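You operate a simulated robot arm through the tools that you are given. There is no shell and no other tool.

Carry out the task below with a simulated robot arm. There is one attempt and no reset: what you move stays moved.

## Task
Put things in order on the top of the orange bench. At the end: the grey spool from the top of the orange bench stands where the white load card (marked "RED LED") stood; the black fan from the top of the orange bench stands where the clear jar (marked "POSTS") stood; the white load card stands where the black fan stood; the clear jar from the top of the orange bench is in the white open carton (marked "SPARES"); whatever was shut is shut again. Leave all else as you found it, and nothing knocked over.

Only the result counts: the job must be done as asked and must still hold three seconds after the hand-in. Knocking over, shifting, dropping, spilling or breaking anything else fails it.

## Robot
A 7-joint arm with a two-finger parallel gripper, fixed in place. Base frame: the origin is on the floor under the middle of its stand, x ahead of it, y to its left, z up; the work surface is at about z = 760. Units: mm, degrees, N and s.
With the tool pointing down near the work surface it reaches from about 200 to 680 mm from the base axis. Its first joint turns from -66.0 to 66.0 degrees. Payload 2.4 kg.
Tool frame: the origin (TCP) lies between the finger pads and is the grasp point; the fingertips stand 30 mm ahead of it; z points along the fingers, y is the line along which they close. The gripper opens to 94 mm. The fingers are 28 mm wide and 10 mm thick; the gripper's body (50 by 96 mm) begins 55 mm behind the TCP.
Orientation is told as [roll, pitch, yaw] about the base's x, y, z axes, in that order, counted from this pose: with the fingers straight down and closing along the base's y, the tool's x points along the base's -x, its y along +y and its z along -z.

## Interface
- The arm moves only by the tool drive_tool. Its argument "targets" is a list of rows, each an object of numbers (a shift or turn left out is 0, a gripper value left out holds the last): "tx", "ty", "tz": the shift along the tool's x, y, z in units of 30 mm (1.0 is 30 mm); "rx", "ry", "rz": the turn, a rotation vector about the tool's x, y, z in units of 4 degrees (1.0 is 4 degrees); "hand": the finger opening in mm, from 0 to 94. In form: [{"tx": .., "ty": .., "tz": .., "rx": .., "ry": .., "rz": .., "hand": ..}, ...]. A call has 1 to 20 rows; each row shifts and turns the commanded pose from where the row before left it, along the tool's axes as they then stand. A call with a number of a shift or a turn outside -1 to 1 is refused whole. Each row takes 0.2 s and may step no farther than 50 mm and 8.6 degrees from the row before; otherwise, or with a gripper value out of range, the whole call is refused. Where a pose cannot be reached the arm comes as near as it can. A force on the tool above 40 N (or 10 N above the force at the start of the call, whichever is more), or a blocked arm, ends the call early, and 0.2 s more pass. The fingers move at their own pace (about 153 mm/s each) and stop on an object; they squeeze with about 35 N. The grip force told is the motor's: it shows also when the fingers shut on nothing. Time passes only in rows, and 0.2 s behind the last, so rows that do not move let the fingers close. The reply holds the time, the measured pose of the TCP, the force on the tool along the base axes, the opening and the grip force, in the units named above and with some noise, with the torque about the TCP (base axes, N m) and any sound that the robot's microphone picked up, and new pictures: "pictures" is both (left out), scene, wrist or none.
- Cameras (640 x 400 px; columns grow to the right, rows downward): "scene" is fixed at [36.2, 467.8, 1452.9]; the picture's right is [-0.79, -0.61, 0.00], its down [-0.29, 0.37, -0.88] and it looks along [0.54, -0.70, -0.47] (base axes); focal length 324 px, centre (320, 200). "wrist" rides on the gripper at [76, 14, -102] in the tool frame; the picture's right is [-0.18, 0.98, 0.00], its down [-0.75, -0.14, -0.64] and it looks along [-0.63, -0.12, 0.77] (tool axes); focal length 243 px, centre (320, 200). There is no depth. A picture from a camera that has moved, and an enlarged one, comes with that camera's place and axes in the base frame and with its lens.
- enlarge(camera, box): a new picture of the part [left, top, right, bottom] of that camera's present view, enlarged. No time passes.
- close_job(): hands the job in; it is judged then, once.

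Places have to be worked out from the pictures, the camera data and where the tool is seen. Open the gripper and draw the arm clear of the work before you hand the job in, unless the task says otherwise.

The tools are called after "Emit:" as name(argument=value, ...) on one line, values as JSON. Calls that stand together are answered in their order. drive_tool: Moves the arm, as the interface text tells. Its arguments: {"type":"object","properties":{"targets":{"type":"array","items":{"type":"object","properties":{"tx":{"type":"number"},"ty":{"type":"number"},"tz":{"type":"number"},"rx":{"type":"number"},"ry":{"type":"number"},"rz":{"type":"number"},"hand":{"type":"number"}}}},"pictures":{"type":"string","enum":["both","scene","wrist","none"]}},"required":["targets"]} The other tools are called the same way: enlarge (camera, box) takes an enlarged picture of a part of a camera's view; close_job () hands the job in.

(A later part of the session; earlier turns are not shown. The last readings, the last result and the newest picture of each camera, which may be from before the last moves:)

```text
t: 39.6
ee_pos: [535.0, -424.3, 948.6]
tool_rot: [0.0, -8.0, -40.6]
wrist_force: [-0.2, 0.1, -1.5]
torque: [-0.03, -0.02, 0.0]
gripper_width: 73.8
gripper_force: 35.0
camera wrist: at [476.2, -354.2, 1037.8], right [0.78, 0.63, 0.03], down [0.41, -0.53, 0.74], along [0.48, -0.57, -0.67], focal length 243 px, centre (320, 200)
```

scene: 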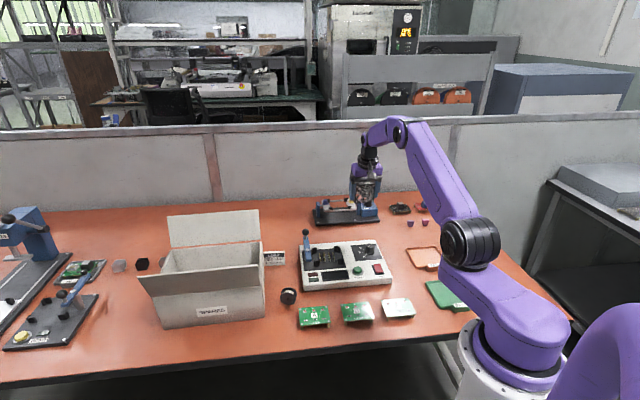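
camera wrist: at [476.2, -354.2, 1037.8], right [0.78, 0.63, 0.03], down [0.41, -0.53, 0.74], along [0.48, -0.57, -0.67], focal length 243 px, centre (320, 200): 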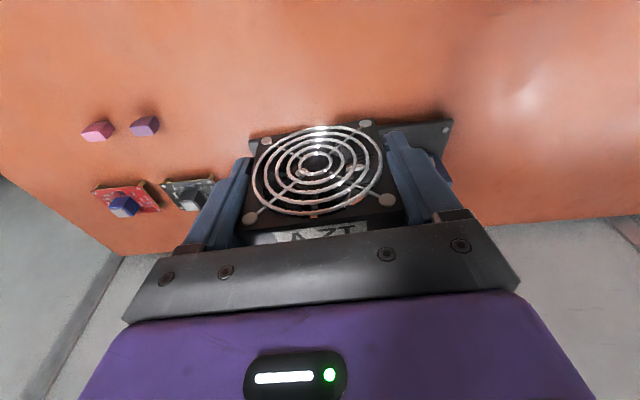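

The fan is lifted clean. I slide it over to above the jar's old spot at (422, -507).

Emit:
drive_tool(targets=[{"tx": 0.21, "ty": -0.907, "tz": -0.0295}, {"tx": 0.21, "ty": -0.907, "tz": -0.0295}, {"tx": 0.21, "ty": -0.907, "tz": -0.0295}, {"tx": 0.21, "ty": -0.907, "tz": -0.0295}, {"tx": 0.21, "ty": -0.907, "tz": -0.0295}], pictures="both")

```text
t: 40.8
ee_pos: [425.0, -508.3, 946.7]
tool_rot: [0.0, -8.0, -40.5]
wrist_force: [1.0, -0.2, -1.0]
torque: [0.03, -0.02, 0.02]
gripper_width: 73.6
gripper_force: 35.0
camera wrist: at [366.4, -438.4, 1037.4], right [0.78, 0.63, 0.03], down [0.41, -0.53, 0.74], along [0.48, -0.57, -0.67], focal length 243 px, centre (320, 200)
```

scene: 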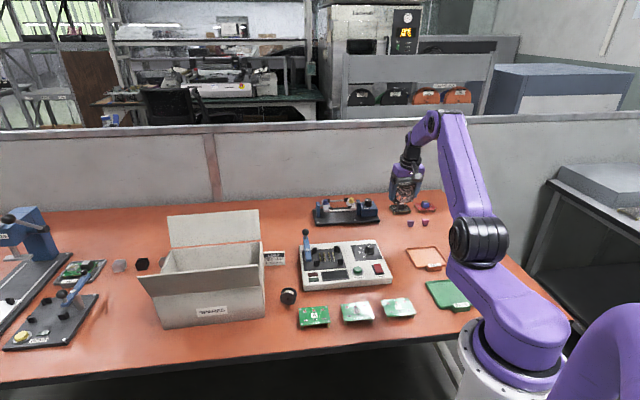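
wrist: 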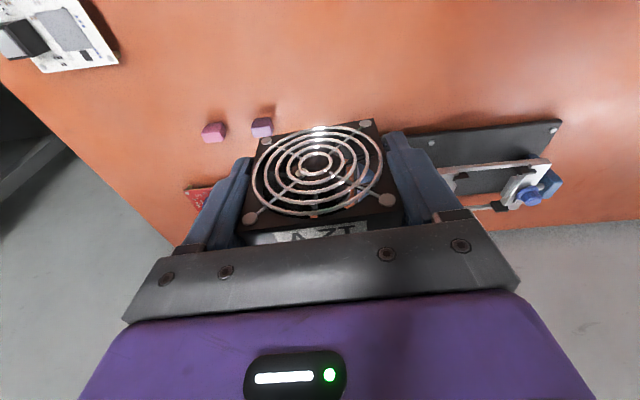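

I correct the ~3 mm offset while descending to just above the surface.

Emit:
drive_tool(targets=[{"tx": 0.1287, "ty": -0.0055, "tz": 0.8087}, {"tx": 0.1287, "ty": -0.0055, "tz": 0.8087}, {"tx": 0.1287, "ty": -0.0055, "tz": 0.8087}, {"tx": 0.1287, "ty": -0.0055, "tz": 0.8087}, {"tx": 0.1287, "ty": -0.0055, "tz": 0.8087}, {"tx": 0.11, "ty": -0.0055, "tz": 0.65}], pictures="both")

```text
t: 42.2
ee_pos: [422.0, -506.8, 804.1]
tool_rot: [0.0, -8.0, -40.6]
wrist_force: [0.3, 0.0, -1.0]
torque: [0.01, -0.05, 0.0]
gripper_width: 73.6
gripper_force: 34.9
camera wrist: at [362.4, -437.2, 893.5], right [0.78, 0.63, 0.03], down [0.41, -0.53, 0.74], along [0.48, -0.57, -0.67], focal length 243 px, centre (320, 200)
```

scene: 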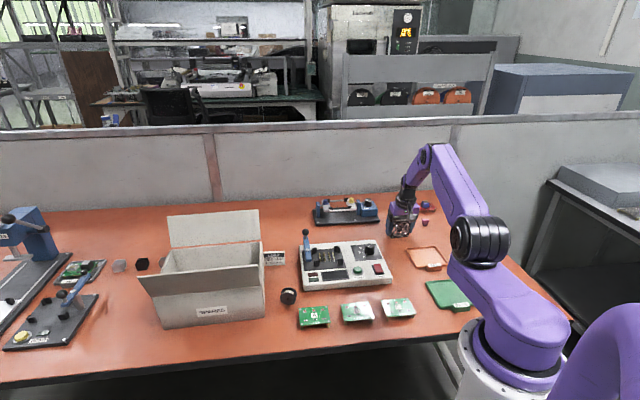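
wrist: 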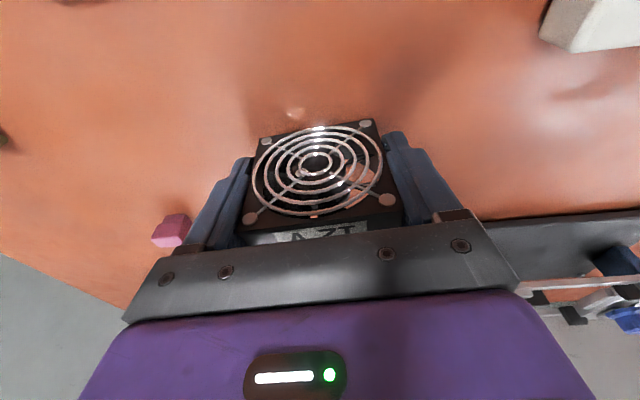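

About 4 mm remain, going by the grasp height. I step down gently until contact.

Emit:
drive_tool(targets=[{"tx": 0.0093, "tz": 0.066}, {"tx": 0.0046, "tz": 0.033}, {"tx": 0.0046, "tz": 0.033}], pictures="none")

```text
t: 43.0
ee_pos: [420.9, -505.9, 798.3]
tool_rot: [0.0, -8.0, -40.7]
wrist_force: [0.0, 0.3, -1.2]
torque: [-0.01, 0.02, 0.01]
gripper_width: 73.8
gripper_force: 34.5
```

Emit:
drive_tool(targets=[{"tx": 0.0046, "tz": 0.033}, {"tx": 0.0023, "tz": 0.0165}], pictures="none")

```text
t: 43.6
ee_pos: [420.8, -507.4, 799.0]
tool_rot: [0.0, -8.0, -40.6]
wrist_force: [-3.9, 3.2, 15.7]
torque: [0.21, 0.11, 0.0]
gripper_width: 73.9
gripper_force: 34.9
```

Contact with the bench reads 15.7 N. I ease off half a millimetre and open the fingers.

Emit:
drive_tool(targets=[{"tx": -0.0023, "tz": -0.0165}, {"hand": 80}, {"hand": 94}, {"hand": 94}], pictures="both")

```text
t: 44.6
ee_pos: [420.6, -506.7, 798.7]
tool_rot: [0.1, -8.0, -40.5]
wrist_force: [0.4, -0.1, 1.0]
torque: [0.0, -0.01, 0.0]
gripper_width: 93.9
gripper_force: 0.0
camera wrist: at [362.9, -437.0, 888.3], right [0.78, 0.63, 0.03], down [0.41, -0.53, 0.74], along [0.48, -0.57, -0.67], focal length 243 px, centre (320, 200)
```

scene: 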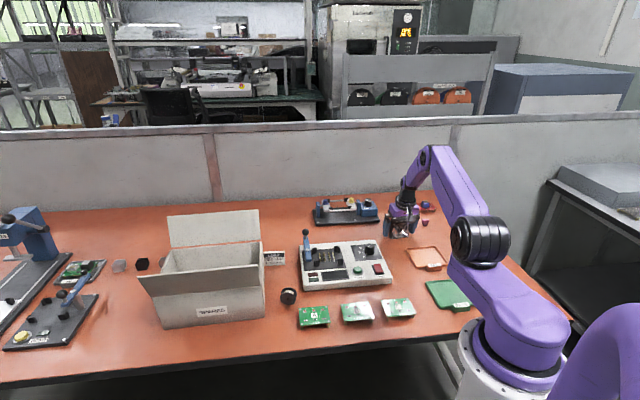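
wrist: 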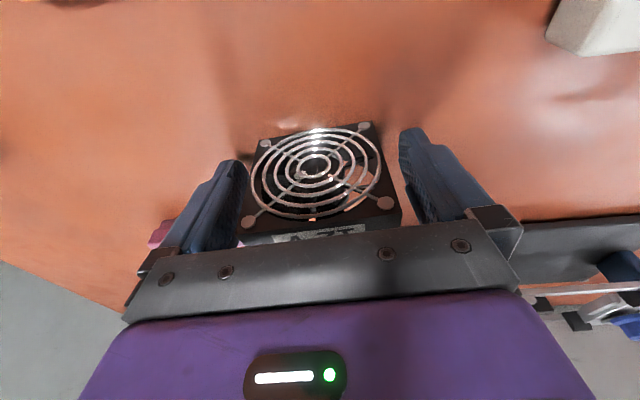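

The fan stands free in the new spot. I lift vertically clear.

Emit:
drive_tool(targets=[{"tx": -0.0556, "tz": -0.396}, {"tx": -0.139, "tz": -0.99}, {"tx": -0.139, "tz": -0.99}, {"tx": -0.139, "tz": -0.99}, {"tx": -0.139, "tz": -0.99}, {"tx": -0.139, "tz": -0.99}, {"tx": -0.139, "tz": -0.99}, {"tx": -0.139, "tz": -0.99}], pictures="both")

```text
t: 46.4
ee_pos: [421.8, -508.0, 1019.0]
tool_rot: [0.0, -8.0, -40.6]
wrist_force: [0.1, -0.5, -0.7]
torque: [0.01, 0.02, 0.0]
gripper_width: 93.9
gripper_force: 0.0
camera wrist: at [362.9, -438.7, 1109.4], right [0.78, 0.63, 0.03], down [0.41, -0.53, 0.74], along [0.48, -0.57, -0.67], focal length 243 px, centre (320, 200)
```

scene: 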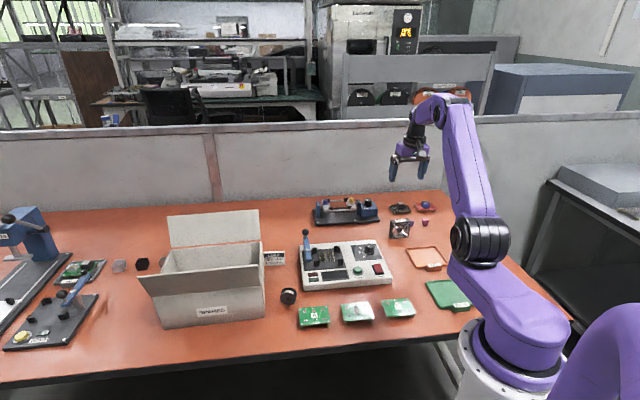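
wrist: 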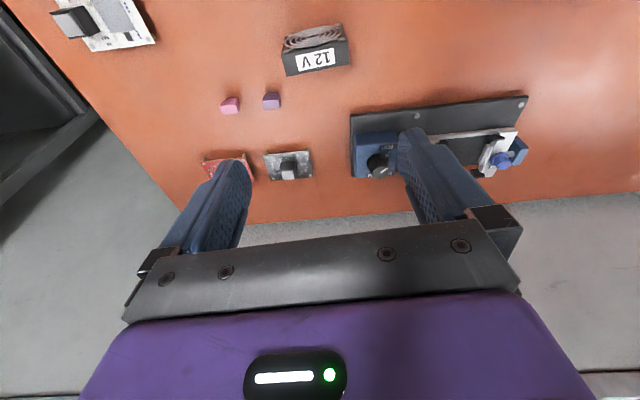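

The fan stands at the jar's old spot. Now the card: I remove the lean, travel high to the -u side of the card, and turn to about 42° so the fingers can close across its thickness while staying clear of the carton flap.

Emit:
drive_tool(targets=[{"ry": 1}, {"ry": 1}, {"tx": 0.161, "ty": 0.985}, {"tx": 0.161, "ty": 0.985}, {"tx": 0.161, "ty": 0.985}, {"tx": 0.161, "ty": 0.985}, {"tx": 0.161, "ty": 0.985}, {"tx": 0.161, "ty": 0.985}, {"tx": 0.161, "ty": 0.985}, {"tx": 0.161, "ty": 0.985}, {"tx": 0.161, "ty": 0.985}, {"tx": 0.161, "ty": 0.985}, {"tx": 0.161, "ty": 0.985}, {"tx": 0.161, "ty": 0.985}, {"tx": 0.161, "ty": 0.985}, {"tx": 0.161, "ty": 0.985}], pictures="none")

Emit:
drive_tool(targets=[{"rz": -1}, {"rz": -1}, {"rz": -1}, {"rz": -1}, {"rz": -1}, {"rz": -1}, {"rz": -1}, {"rz": -1}, {"rz": -1}, {"rz": -1}, {"rz": -1}, {"rz": -1}, {"rz": -1}, {"rz": -1}, {"rz": -1}, {"rz": -1}, {"rz": -1}, {"rz": -1}, {"rz": -1}, {"rz": -1}], pictures="both")

```text
t: 49.8
ee_pos: [638.7, -147.6, 1021.6]
tool_rot: [0.1, 0.0, -40.6]
wrist_force: [-0.3, 1.0, -0.5]
torque: [-0.01, 0.01, 0.03]
gripper_width: 94.1
gripper_force: 0.0
```

```text
t: 54.0
ee_pos: [639.6, -149.1, 1021.3]
tool_rot: [0.0, 0.1, 39.5]
wrist_force: [-0.1, -0.2, 0.2]
torque: [0.02, -0.01, 0.01]
gripper_width: 94.0
gripper_force: 0.1
camera wrist: at [572.1, -185.4, 1122.0], right [-0.48, 0.88, 0.0], down [0.67, 0.37, 0.64], along [0.56, 0.31, -0.77], focal length 243 px, centre (320, 200)
```

scene: 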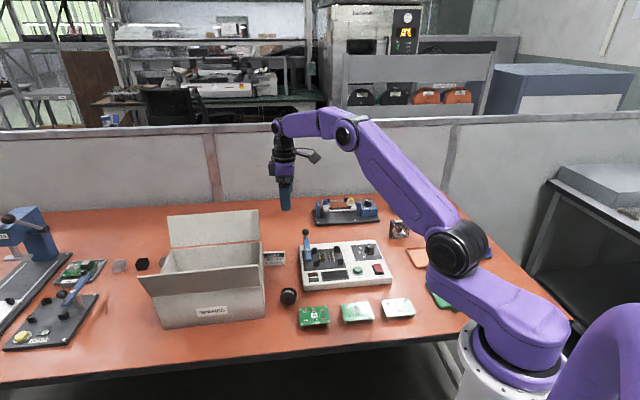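
wrist: 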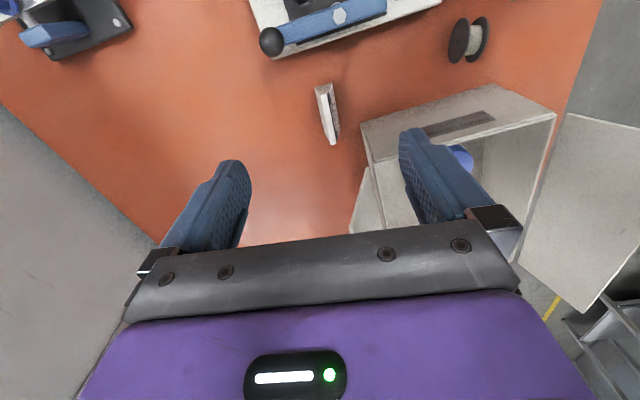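

Emit:
enlarge(camera="wrist", box=[280, 70, 380, 155])

Emit:
enlarge(camera="wrist", box=[240, 0, 580, 210])

```text
4.71 times, centred on (330, 112) of wrist
camera zoom: at [572.1, -185.4, 1122.0], right [-0.48, 0.88, 0.0], down [0.67, 0.37, 0.64], along [0.56, 0.31, -0.77], focal length 1142 px, centre (273, 612)
```

zoom: 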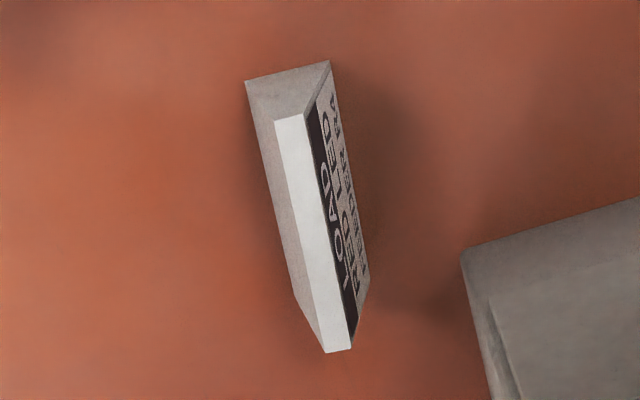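

```text
1.88 times, centred on (410, 105) of wrist
camera zoom: at [572.1, -185.4, 1122.0], right [-0.48, 0.88, 0.0], down [0.67, 0.37, 0.64], along [0.56, 0.31, -0.77], focal length 457 px, centre (151, 379)
```

zoom: 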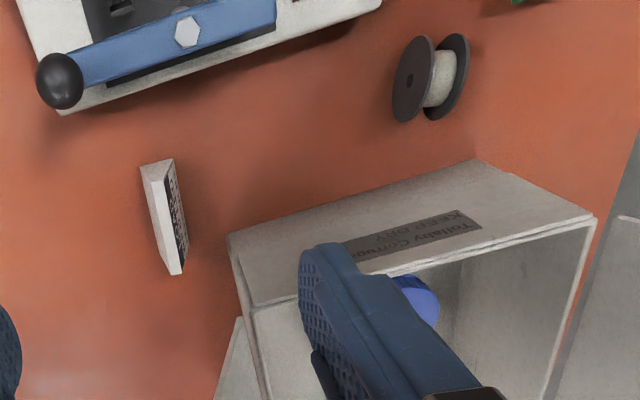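

The card sits at about (678.6, -113.8) with its long axis at 42° and a symmetric taper, and its near end is level with the carton's wall line. I align, lean 8° outward, narrow the opening to 60 mm and go above it, biased 6 mm away from the carton.

Emit:
drive_tool(targets=[{"rz": -0.6, "hand": 60}, {"ry": -1}, {"ry": -1}, {"tx": -0.195, "ty": 0.002, "tz": 0.842}, {"tx": -0.195, "ty": 0.002, "tz": 0.842}, {"tx": -0.195, "ty": 0.002, "tz": 0.842}, {"tx": -0.195, "ty": 0.002, "tz": 0.842}, {"tx": -0.195, "ty": 0.002, "tz": 0.842}], pictures="both")

```text
t: 55.8
ee_pos: [676.4, -116.5, 898.7]
tool_rot: [0.2, -8.0, 41.7]
wrist_force: [-0.8, -0.4, 0.0]
torque: [0.04, -0.01, -0.01]
gripper_width: 59.9
gripper_force: 0.0
camera wrist: at [599.1, -165.6, 988.4], right [-0.52, 0.85, 0.03], down [0.58, 0.33, 0.74], along [0.62, 0.4, -0.67], focal length 243 px, centre (320, 200)
```

scene: 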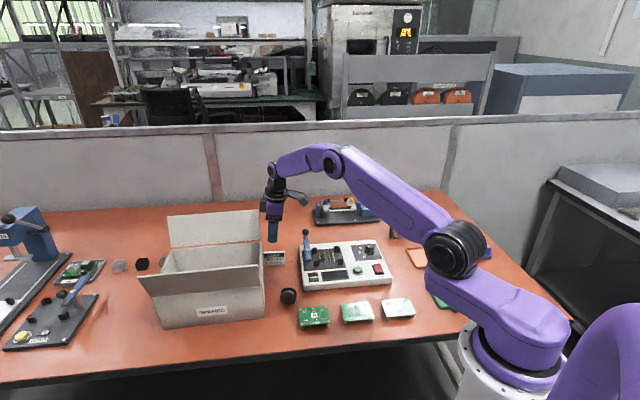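
wrist: 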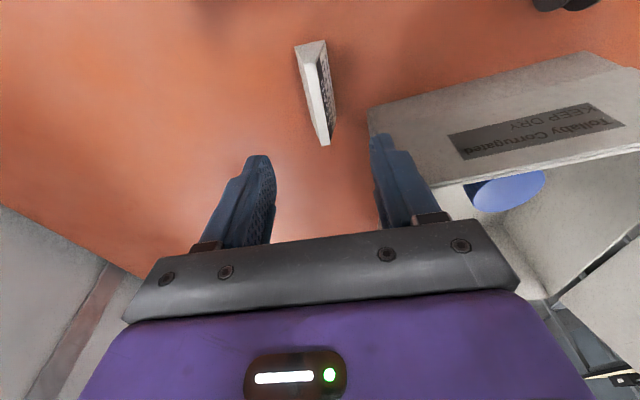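

Predicted and observed card positions agree to about 1 mm across the fingers. I go down halfway and check the clearances to the flap and the test unit's lever.

Emit:
drive_tool(targets=[{"tx": 0.12, "tz": 0.856}, {"tx": 0.12, "tz": 0.856}], pictures="both")

Emit:
enlarge(camera="scene", box=[230, 160, 350, 290])

Emit:
enlarge(camera="wrist", box=[200, 0, 440, 200])

```text
t: 56.4
ee_pos: [674.7, -115.5, 847.6]
tool_rot: [0.0, -8.0, 41.8]
wrist_force: [-1.0, -0.6, 0.6]
torque: [-0.01, 0.02, 0.0]
gripper_width: 60.1
gripper_force: 0.1
camera wrist: at [599.2, -165.4, 937.7], right [-0.52, 0.85, 0.03], down [0.58, 0.33, 0.74], along [0.62, 0.4, -0.67], focal length 243 px, centre (320, 200)
```

scene: 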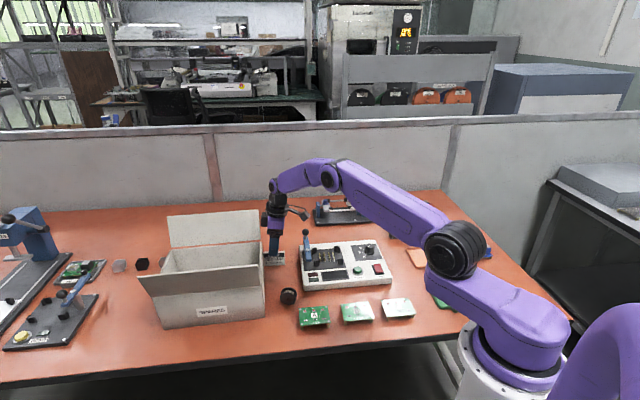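
wrist: 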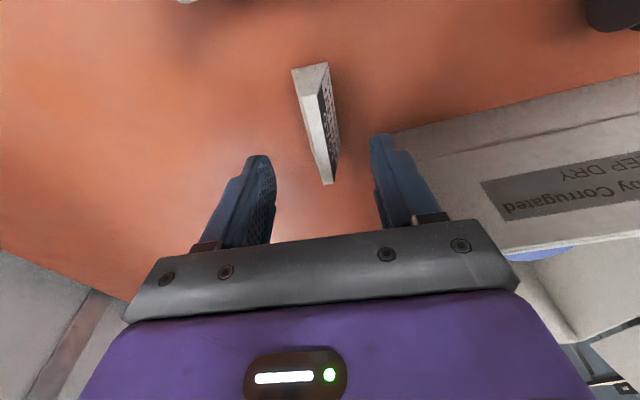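

```text
3.08 times, centred on (290, 225) of scene
camera zoom: at [36.2, 467.8, 1452.9], right [-0.79, -0.61, 0.0], down [-0.29, 0.37, -0.88], along [0.54, -0.7, -0.47], focal length 998 px, centre (412, 123)
```

zoom: 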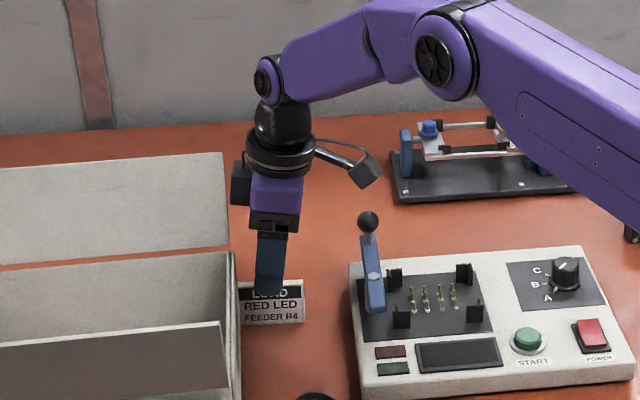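

```text
2.00 times, centred on (320, 100) of wrist
camera zoom: at [599.2, -165.4, 937.7], right [-0.52, 0.85, 0.03], down [0.58, 0.33, 0.74], along [0.62, 0.4, -0.67], focal length 485 px, centre (320, 400)
```

zoom: 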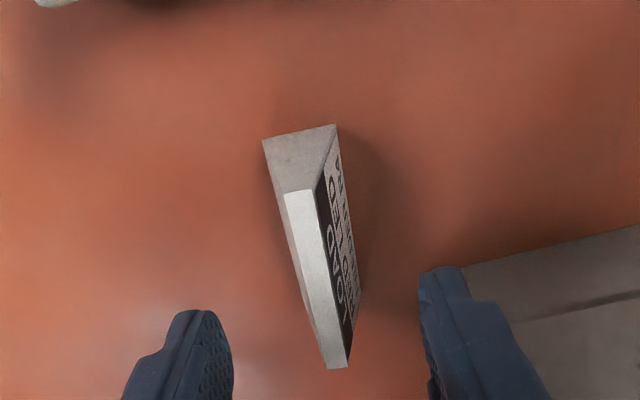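

The gaps look adequate: the camera stays about 50 mm from the lever knob and the finger about 25 mm from the carton wall. I finish the descent to TCP z ≈ 795.

Emit:
drive_tool(targets=[{"tx": 0.081, "tz": 0.578}, {"tx": 0.081, "tz": 0.578}, {"tx": 0.081, "tz": 0.578}], pictures="both")

Emit:
enlarge(camera="scene", box=[230, 160, 350, 290])

Emit:
enlarge(camera="wrist", box=[200, 50, 440, 230])

```text
t: 57.2
ee_pos: [675.4, -117.6, 795.0]
tool_rot: [0.0, -7.9, 41.8]
wrist_force: [0.0, -0.4, -0.4]
torque: [0.01, -0.01, 0.0]
gripper_width: 59.8
gripper_force: 0.0
camera wrist: at [599.0, -165.5, 884.7], right [-0.52, 0.85, 0.03], down [0.58, 0.33, 0.74], along [0.62, 0.4, -0.67], focal length 243 px, centre (320, 200)
```

scene: 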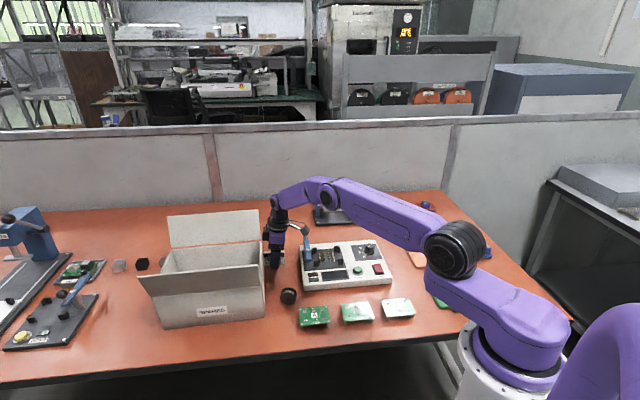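
wrist: 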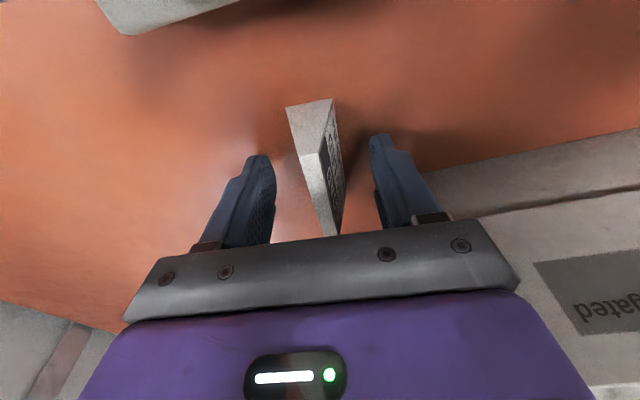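

```text
3.08 times, centred on (290, 225) of scene
camera zoom: at [36.2, 467.8, 1452.9], right [-0.79, -0.61, 0.0], down [-0.29, 0.37, -0.88], along [0.54, -0.7, -0.47], focal length 998 px, centre (412, 123)
```

zoom: 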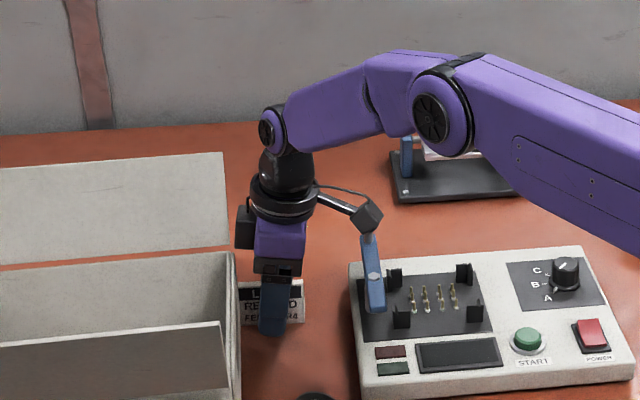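

```text
2.22 times, centred on (320, 140) of wrist
camera zoom: at [599.0, -165.5, 884.7], right [-0.52, 0.85, 0.03], down [0.58, 0.33, 0.74], along [0.62, 0.4, -0.67], focal length 539 px, centre (320, 333)
```

zoom: 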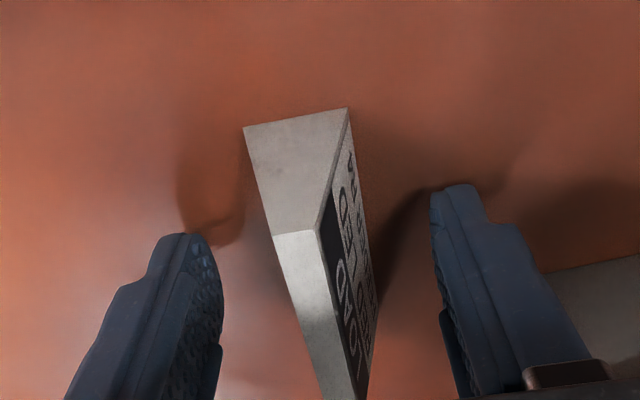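

The card sits between the fingers. I close across its thickness.

Emit:
drive_tool(targets=[{"hand": 40}, {"hand": 15}, {"hand": 12}, {"hand": 12}, {"hand": 12}], pictures="wrist")

Emit:
enlarge(camera="wrist", box=[200, 50, 440, 230])

```text
t: 58.4
ee_pos: [676.5, -117.2, 795.0]
tool_rot: [0.0, -8.1, 41.8]
wrist_force: [-0.2, -0.3, 0.3]
torque: [-0.01, 0.03, 0.0]
gripper_width: 17.4
gripper_force: 35.2
camera wrist: at [598.9, -165.6, 884.9], right [-0.52, 0.85, 0.03], down [0.58, 0.33, 0.74], along [0.62, 0.4, -0.67], focal length 243 px, centre (320, 200)
```

wrist: 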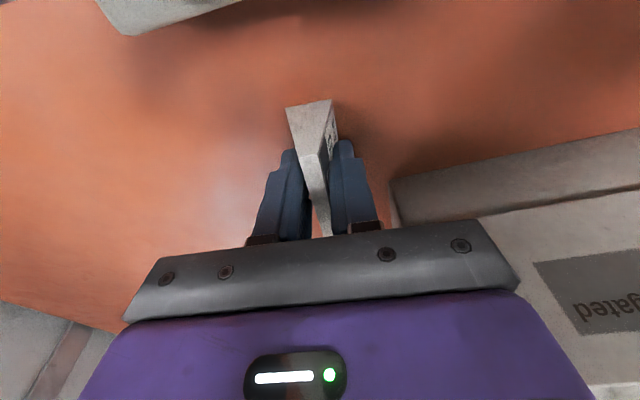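

```text
2.22 times, centred on (320, 140) of wrist
camera zoom: at [598.9, -165.6, 884.9], right [-0.52, 0.85, 0.03], down [0.58, 0.33, 0.74], along [0.62, 0.4, -0.67], focal length 539 px, centre (320, 333)
```

zoom: 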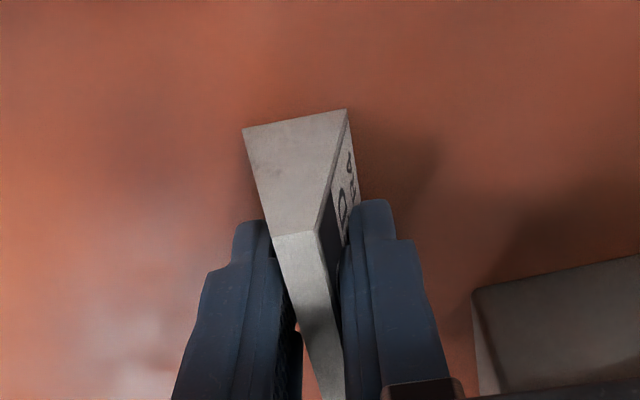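

The grip is at 17.4 mm with 35 N on the tapered faces. I do a small test lift.

Emit:
drive_tool(targets=[{"tx": -0.0232, "tz": -0.165}, {"tx": -0.0464, "tz": -0.33}, {}], pictures="both")

Emit:
enlarge(camera="wrist", box=[200, 50, 440, 230])

Emit:
enlarge(camera="scene", box=[240, 200, 330, 290])

```text
t: 59.2
ee_pos: [676.2, -117.1, 809.8]
tool_rot: [0.0, -8.0, 41.8]
wrist_force: [0.0, 1.0, -0.2]
torque: [0.03, -0.03, 0.0]
gripper_width: 17.1
gripper_force: 34.8
camera wrist: at [599.2, -165.8, 900.0], right [-0.52, 0.85, 0.03], down [0.58, 0.33, 0.74], along [0.62, 0.4, -0.67], focal length 243 px, centre (320, 200)
```

scene: 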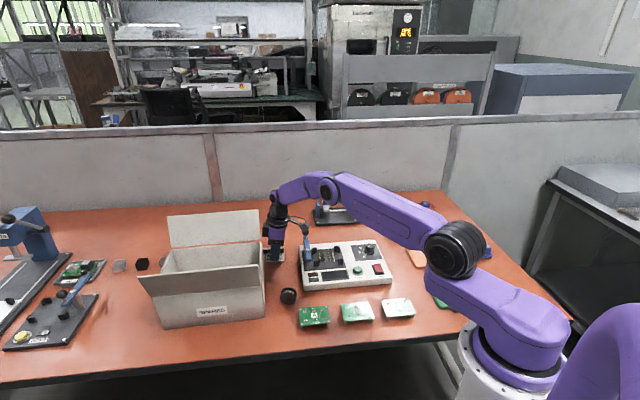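
wrist: 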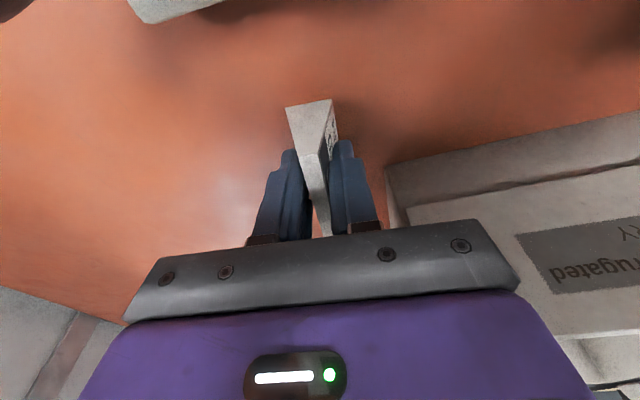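

```text
2.22 times, centred on (320, 140) of wrist
camera zoom: at [599.2, -165.8, 900.0], right [-0.52, 0.85, 0.03], down [0.58, 0.33, 0.74], along [0.62, 0.4, -0.67], focal length 539 px, centre (320, 333)
```

zoom: 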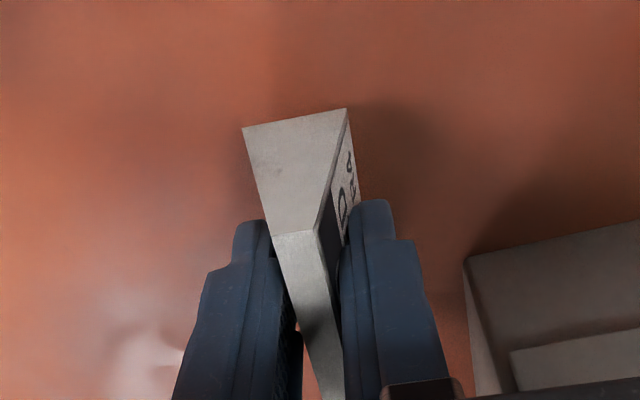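

```text
4.44 times, centred on (285, 245) of scene
camera zoom: at [36.2, 467.8, 1452.9], right [-0.79, -0.61, 0.0], down [-0.29, 0.37, -0.88], along [0.54, -0.7, -0.47], focal length 1442 px, centre (476, 0)
```

zoom: 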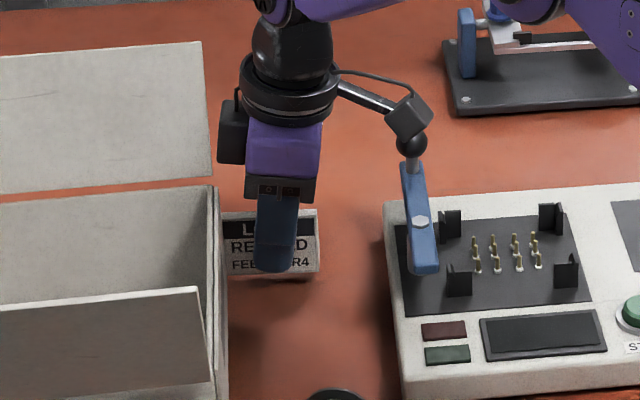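

The card is held and moves with the fingers. I lift it to about z = 1000, then yaw 24° about the vertical so the lean points more towards the base and the fan's old spot stays in reach.

Emit:
drive_tool(targets=[{"tx": -0.07, "tz": -0.5}, {"tx": -0.139, "tz": -0.99}, {"tx": -0.139, "tz": -0.99}, {"tx": -0.139, "tz": -0.99}, {"tx": -0.139, "tz": -0.99}, {"tx": -0.139, "tz": -0.99}, {"tx": -0.139, "tz": -0.99}, {"rx": 0.139, "rz": 0.99}, {"rx": 0.139, "rz": 0.99}, {"rx": 0.139, "rz": 0.99}, {"rx": 0.139, "rz": 0.99}, {"rx": 0.139, "rz": 0.99}, {"rx": 0.139, "rz": 0.99}], pictures="both")

```text
t: 62.0
ee_pos: [676.5, -117.9, 1004.7]
tool_rot: [0.1, -8.0, 17.7]
wrist_force: [-0.2, -0.3, 0.0]
torque: [0.02, -0.02, -0.01]
gripper_width: 16.6
gripper_force: 35.5
camera wrist: at [585.3, -130.3, 1095.1], right [-0.12, 0.99, 0.03], down [0.67, 0.07, 0.74], along [0.73, 0.11, -0.67], focal length 243 px, centre (320, 200)
```

scene: 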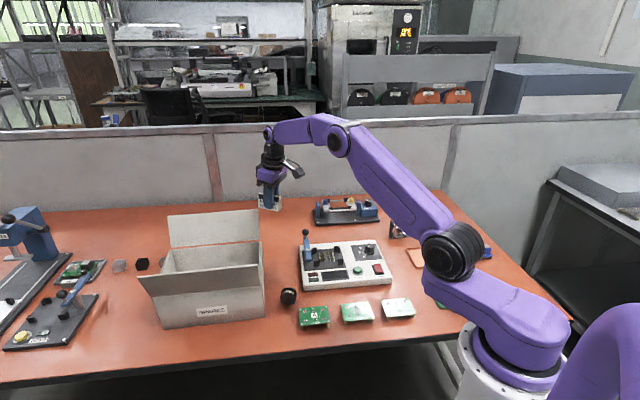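
wrist: 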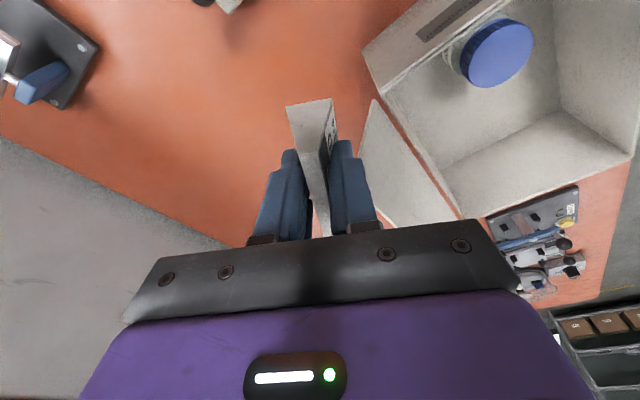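

The opening reads slightly narrower (17.4 → 16.6 mm), so I check whether the card is creeping.

Emit:
enlarge(camera="wrist", box=[200, 50, 440, 230])

Emit:
drive_tool(targets=[{}], pictures="none")

```text
2.22 times, centred on (320, 140) of wrist
camera zoom: at [585.3, -130.3, 1095.1], right [-0.12, 0.99, 0.03], down [0.67, 0.07, 0.74], along [0.73, 0.11, -0.67], focal length 539 px, centre (320, 333)
```

zoom: 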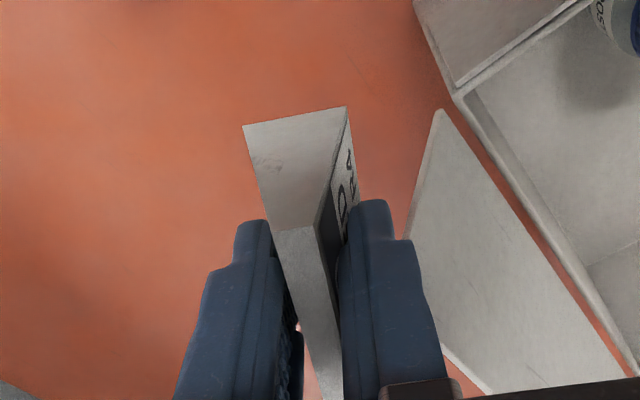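

```text
t: 62.4
ee_pos: [675.1, -116.4, 1006.1]
tool_rot: [0.1, -8.0, 17.9]
wrist_force: [0.1, -0.4, -0.3]
torque: [-0.04, -0.01, 0.01]
gripper_width: 16.4
gripper_force: 35.8
```

The card is creeping down by under 1 mm/s in the taper grip, so I don't dawdle: I carry it straight over to the fan's old spot and descend to just above the surface.

Emit:
drive_tool(targets=[{"tx": 0.759, "ty": -0.8367, "tz": -0.1067}, {"tx": 0.759, "ty": -0.8367, "tz": -0.1067}, {"tx": 0.759, "ty": -0.8367, "tz": -0.1067}, {"tx": 0.759, "ty": -0.8367, "tz": -0.1067}, {"tx": 0.759, "ty": -0.8367, "tz": -0.1067}, {"tx": 0.759, "ty": -0.8367, "tz": -0.1067}, {"tx": 0.759, "ty": -0.8367, "tz": -0.1067}, {"tx": 0.759, "ty": -0.8367, "tz": -0.1067}, {"tx": 0.759, "ty": -0.8367, "tz": -0.1067}, {"tx": 0.759, "ty": -0.8367, "tz": -0.1067}, {"tx": 0.139, "tz": 0.99}, {"tx": 0.139, "tz": 0.99}, {"tx": 0.139, "tz": 0.99}, {"tx": 0.139, "tz": 0.99}, {"tx": 0.139, "tz": 0.99}, {"tx": 0.111, "tz": 0.792}], pictures="both")

```text
t: 65.8
ee_pos: [533.3, -425.4, 828.9]
tool_rot: [-0.1, -8.0, 17.8]
wrist_force: [-1.1, -0.6, -0.9]
torque: [-0.02, 0.01, 0.02]
gripper_width: 16.4
gripper_force: 34.6
camera wrist: at [443.0, -438.3, 919.3], right [-0.13, 0.99, 0.02], down [0.67, 0.07, 0.74], along [0.73, 0.11, -0.67], focal length 243 px, centre (320, 200)
```

scene: 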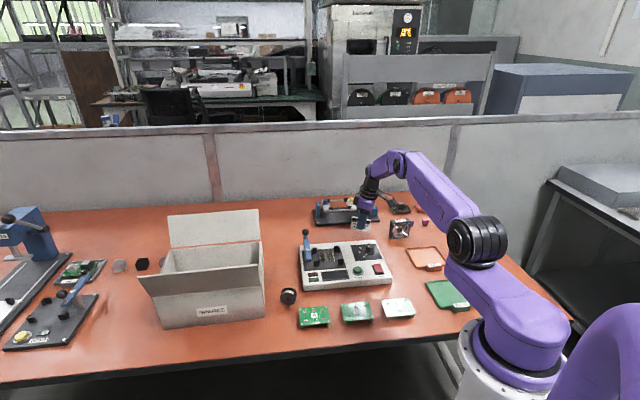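
wrist: 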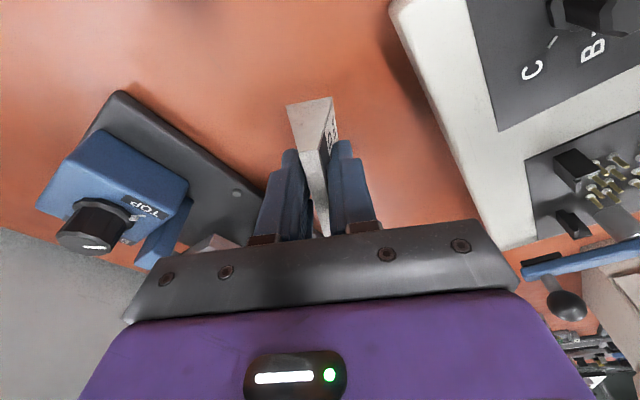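

The card is steady at 16.4 mm and right over the fan's old centre. I lower to near contact, then feel for the surface.

Emit:
drive_tool(targets=[{"tx": 0.07, "tz": 0.5}, {"tx": 0.0464, "tz": 0.33}, {"tx": 0.0093, "tz": 0.066}], pictures="none")

Emit:
drive_tool(targets=[{"tx": 0.0046, "tz": 0.033}, {"tx": 0.0046, "tz": 0.033}], pictures="none")

```text
t: 66.6
ee_pos: [533.5, -426.4, 803.3]
tool_rot: [0.0, -7.9, 17.9]
wrist_force: [-0.7, 0.3, 0.0]
torque: [0.05, 0.0, 0.03]
gripper_width: 15.8
gripper_force: 35.3
```

```text
t: 67.2
ee_pos: [532.7, -426.4, 801.6]
tool_rot: [0.0, -8.0, 17.8]
wrist_force: [0.6, -0.4, -0.5]
torque: [0.04, -0.01, -0.01]
gripper_width: 15.7
gripper_force: 34.9
```

Emit:
drive_tool(targets=[{"tx": 0.0046, "tz": 0.033}, {"tx": 0.0046, "tz": 0.033}], pictures="none")

```text
t: 67.8
ee_pos: [532.4, -425.1, 800.8]
tool_rot: [0.0, -8.0, 17.8]
wrist_force: [0.6, 0.0, -0.5]
torque: [0.01, 0.03, 0.0]
gripper_width: 15.8
gripper_force: 34.6
```

Emit:
drive_tool(targets=[{"tx": 0.0046, "tz": 0.033}, {"tx": 0.0046, "tz": 0.033}], pictures="wrist")

Emit:
enlarge(camera="scene", box=[310, 180, 410, 260])

```text
t: 68.4
ee_pos: [533.1, -425.5, 798.7]
tool_rot: [-0.1, -8.0, 17.9]
wrist_force: [-0.9, -0.2, 5.4]
torque: [-0.04, 0.12, -0.06]
gripper_width: 15.7
gripper_force: 35.3
camera wrist: at [443.3, -440.0, 888.2], right [-0.13, 0.99, 0.02], down [0.67, 0.07, 0.74], along [0.73, 0.11, -0.67], focal length 243 px, centre (320, 200)
```

wrist: 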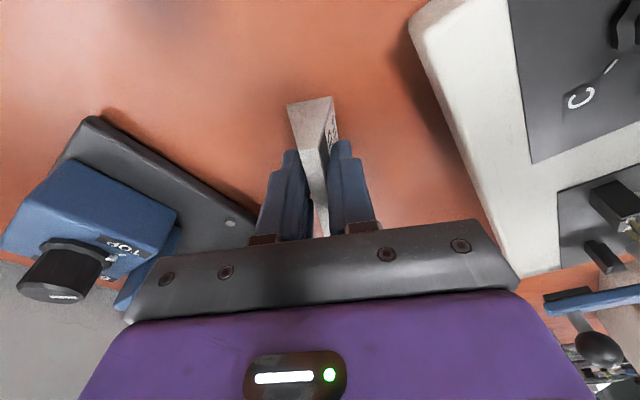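

```text
5.00 times, centred on (360, 220) of scene
camera zoom: at [36.1, 467.9, 1452.8], right [-0.79, -0.61, 0.0], down [-0.29, 0.37, -0.88], along [0.54, -0.7, -0.47], focal length 1622 px, centre (120, 100)
```

zoom: 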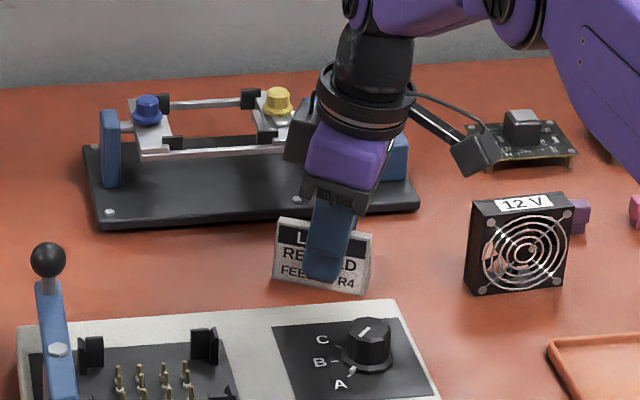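

First contact reads 5.4 N. I press about 0.7 mm more to seat the base flat, then open moderately.

Emit:
drive_tool(targets=[{"tx": 0.0035, "tz": 0.025}], pictures="none")

Emit:
drive_tool(targets=[{"hand": 22}, {"hand": 32}, {"hand": 44}, {"hand": 56}, {"hand": 56}], pictures="both")

Emit:
enlarge(camera="scene", box=[310, 180, 410, 260])

```text
t: 68.8
ee_pos: [533.7, -426.1, 797.7]
tool_rot: [-0.1, -8.1, 17.8]
wrist_force: [-3.2, 0.9, 10.9]
torque: [0.0, 0.21, -0.01]
gripper_width: 15.5
gripper_force: 35.2
```

```text
t: 70.0
ee_pos: [533.0, -425.9, 797.9]
tool_rot: [0.0, -8.1, 17.9]
wrist_force: [0.3, -0.2, -0.1]
torque: [0.05, 0.01, 0.0]
gripper_width: 55.8
gripper_force: 0.1
camera wrist: at [443.5, -439.8, 887.1], right [-0.13, 0.99, 0.03], down [0.67, 0.07, 0.74], along [0.73, 0.11, -0.67], focal length 243 px, centre (320, 200)
```

scene: 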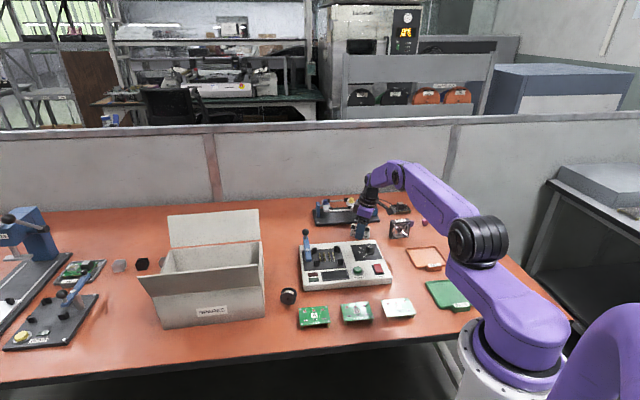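
wrist: 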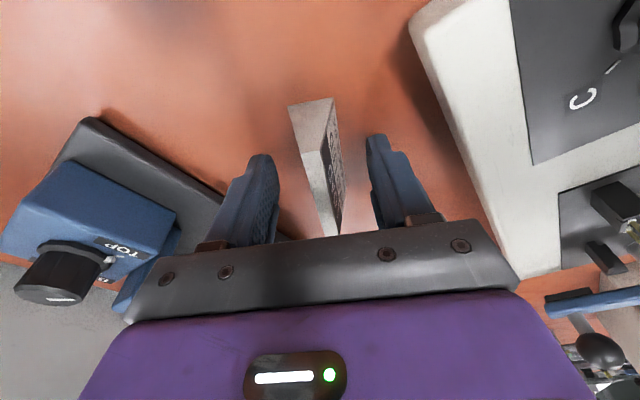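

```text
5.00 times, centred on (360, 220) of scene
camera zoom: at [36.2, 467.8, 1452.9], right [-0.79, -0.61, 0.0], down [-0.29, 0.37, -0.88], along [0.54, -0.7, -0.47], focal length 1622 px, centre (120, 100)
```

zoom: 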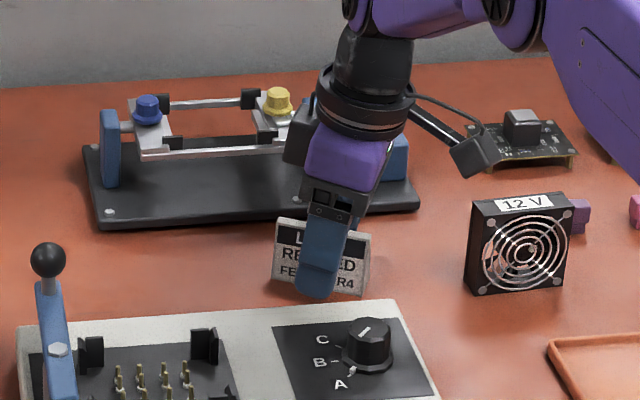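

The card is standing by itself. I rise vertically away from it.

Emit:
drive_tool(targets=[{"tx": -0.07, "tz": -0.5}, {"tx": -0.139, "tz": -0.99}, {"tx": -0.139, "tz": -0.99}, {"tx": -0.139, "tz": -0.99}, {"tx": -0.139, "tz": -0.99}, {"tx": -0.139, "tz": -0.99}, {"tx": -0.139, "tz": -0.99}, {"ry": 1}, {"ry": 1}], pictures="both")

Emit:
enlarge(camera="scene", box=[310, 180, 430, 260])

Emit:
enlarge(camera="wrist", box=[220, 0, 460, 180])

```text
t: 72.0
ee_pos: [533.8, -425.9, 992.4]
tool_rot: [0.0, 0.0, 17.9]
wrist_force: [-0.7, -0.3, 0.4]
torque: [0.04, 0.04, 0.0]
gripper_width: 56.0
gripper_force: 0.0
camera wrist: at [456.8, -436.0, 1093.4], right [-0.12, 0.99, 0.0], down [0.76, 0.1, 0.64], along [0.64, 0.08, -0.77], focal length 243 px, centre (320, 200)
```

scene: 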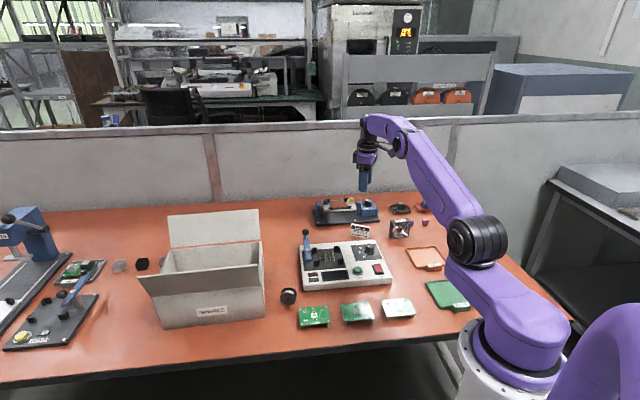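
wrist: 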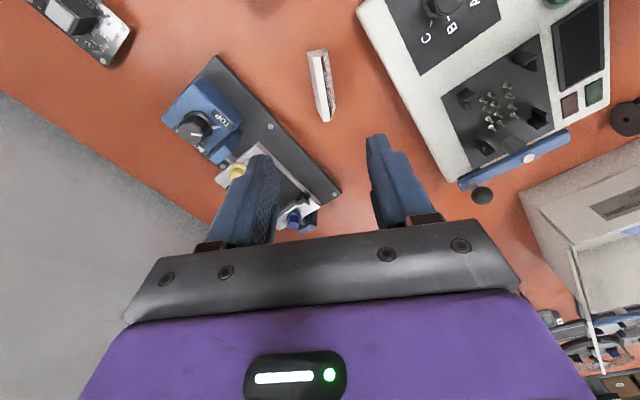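

```text
5.00 times, centred on (370, 220) of scene
camera zoom: at [36.2, 467.8, 1452.8], right [-0.79, -0.61, 0.0], down [-0.29, 0.37, -0.88], along [0.54, -0.7, -0.47], focal length 1622 px, centre (70, 100)
```

zoom: 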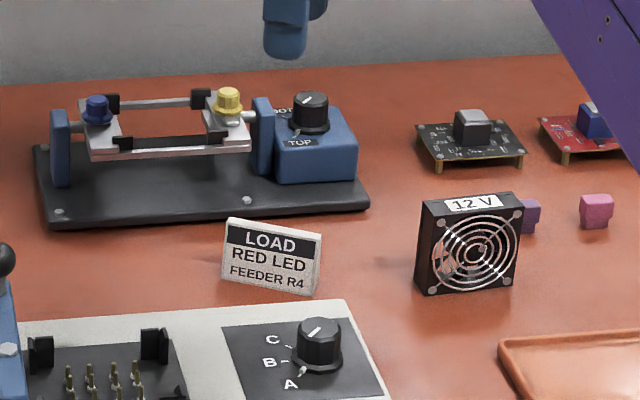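

```text
2.22 times, centred on (340, 90) of wrist
camera zoom: at [456.8, -436.0, 1093.4], right [-0.12, 0.99, 0.0], down [0.76, 0.1, 0.64], along [0.64, 0.08, -0.77], focal length 539 px, centre (276, 444)
```

zoom: 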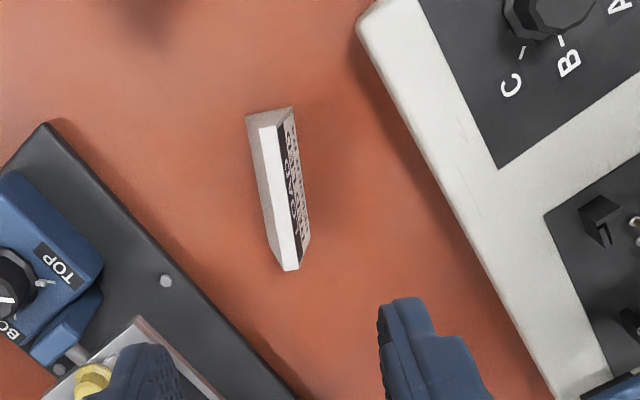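

The card stands upright at about (536, -425), within about 1 mm of the fan's old centre. Now the spool, near (523, -15), which rests on its rims with its axis at about 122°. I go above it and yaw to about 31.7° so the fingers close on the flange faces, which avoids making it roll.

Emit:
drive_tool(targets=[{"tx": -0.2762, "ty": 0.939, "tz": 0.124}, {"tx": -0.2762, "ty": 0.939, "tz": 0.124}, {"tx": -0.2762, "ty": 0.939, "tz": 0.124}, {"tx": -0.2762, "ty": 0.939, "tz": 0.124}, {"tx": -0.2762, "ty": 0.939, "tz": 0.124}, {"tx": -0.2762, "ty": 0.939, "tz": 0.124}, {"tx": -0.2762, "ty": 0.939, "tz": 0.124}, {"tx": -0.2762, "ty": 0.939, "tz": 0.124}, {"tx": -0.2762, "ty": 0.939, "tz": 0.124}, {"tx": -0.2762, "ty": 0.939, "tz": 0.124}, {"tx": -0.2762, "ty": 0.939, "tz": 0.124}, {"tx": -0.2762, "ty": 0.939, "tz": 0.124}, {"tx": -0.2762, "ty": 0.939, "tz": 0.124}, {"tx": -0.2762, "ty": 0.939, "tz": 0.124}, {"rz": -1}, {"rz": -1}, {"rz": -1}, {"rz": -0.45}], pictures="both")

Emit:
enlarge(camera="wrist", box=[260, 50, 380, 140])

```text
t: 75.8
ee_pos: [521.5, -15.3, 939.8]
tool_rot: [0.0, 0.0, 31.7]
wrist_force: [0.4, 0.0, 0.0]
torque: [0.03, -0.03, 0.01]
gripper_width: 55.9
gripper_force: 0.0
camera wrist: at [450.3, -41.7, 1041.3], right [-0.36, 0.93, 0.0], down [0.72, 0.28, 0.64], along [0.6, 0.23, -0.77], focal length 243 px, centre (320, 200)
```

scene: 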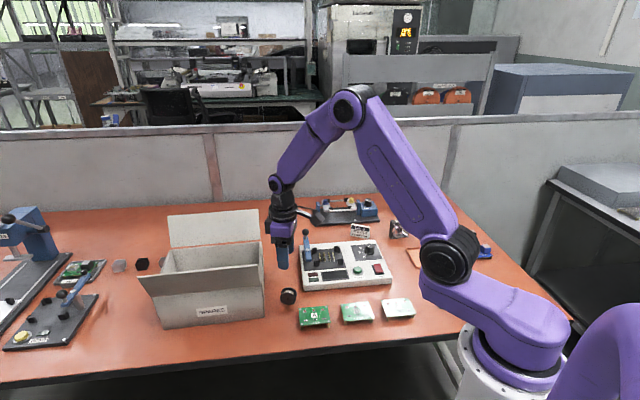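
wrist: 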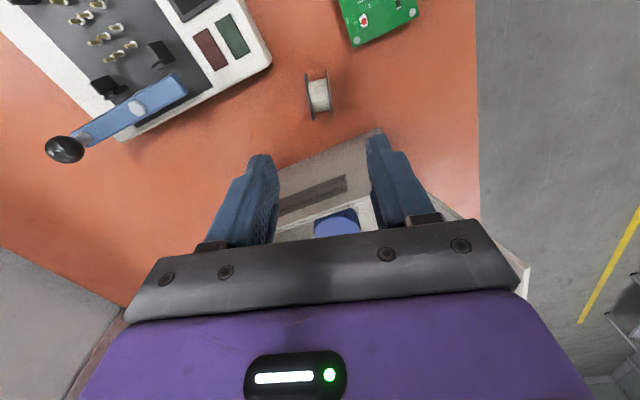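

```text
4.44 times, centred on (320, 95) of wrist
camera zoom: at [450.3, -41.7, 1041.3], right [-0.36, 0.93, 0.0], down [0.72, 0.28, 0.64], along [0.6, 0.23, -0.77], focal length 1078 px, centre (320, 667)
```

zoom: 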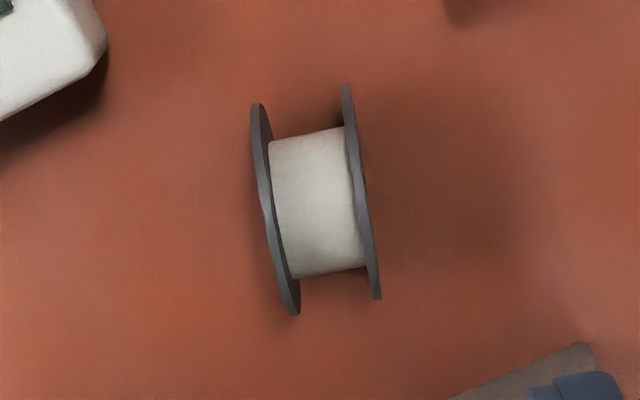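

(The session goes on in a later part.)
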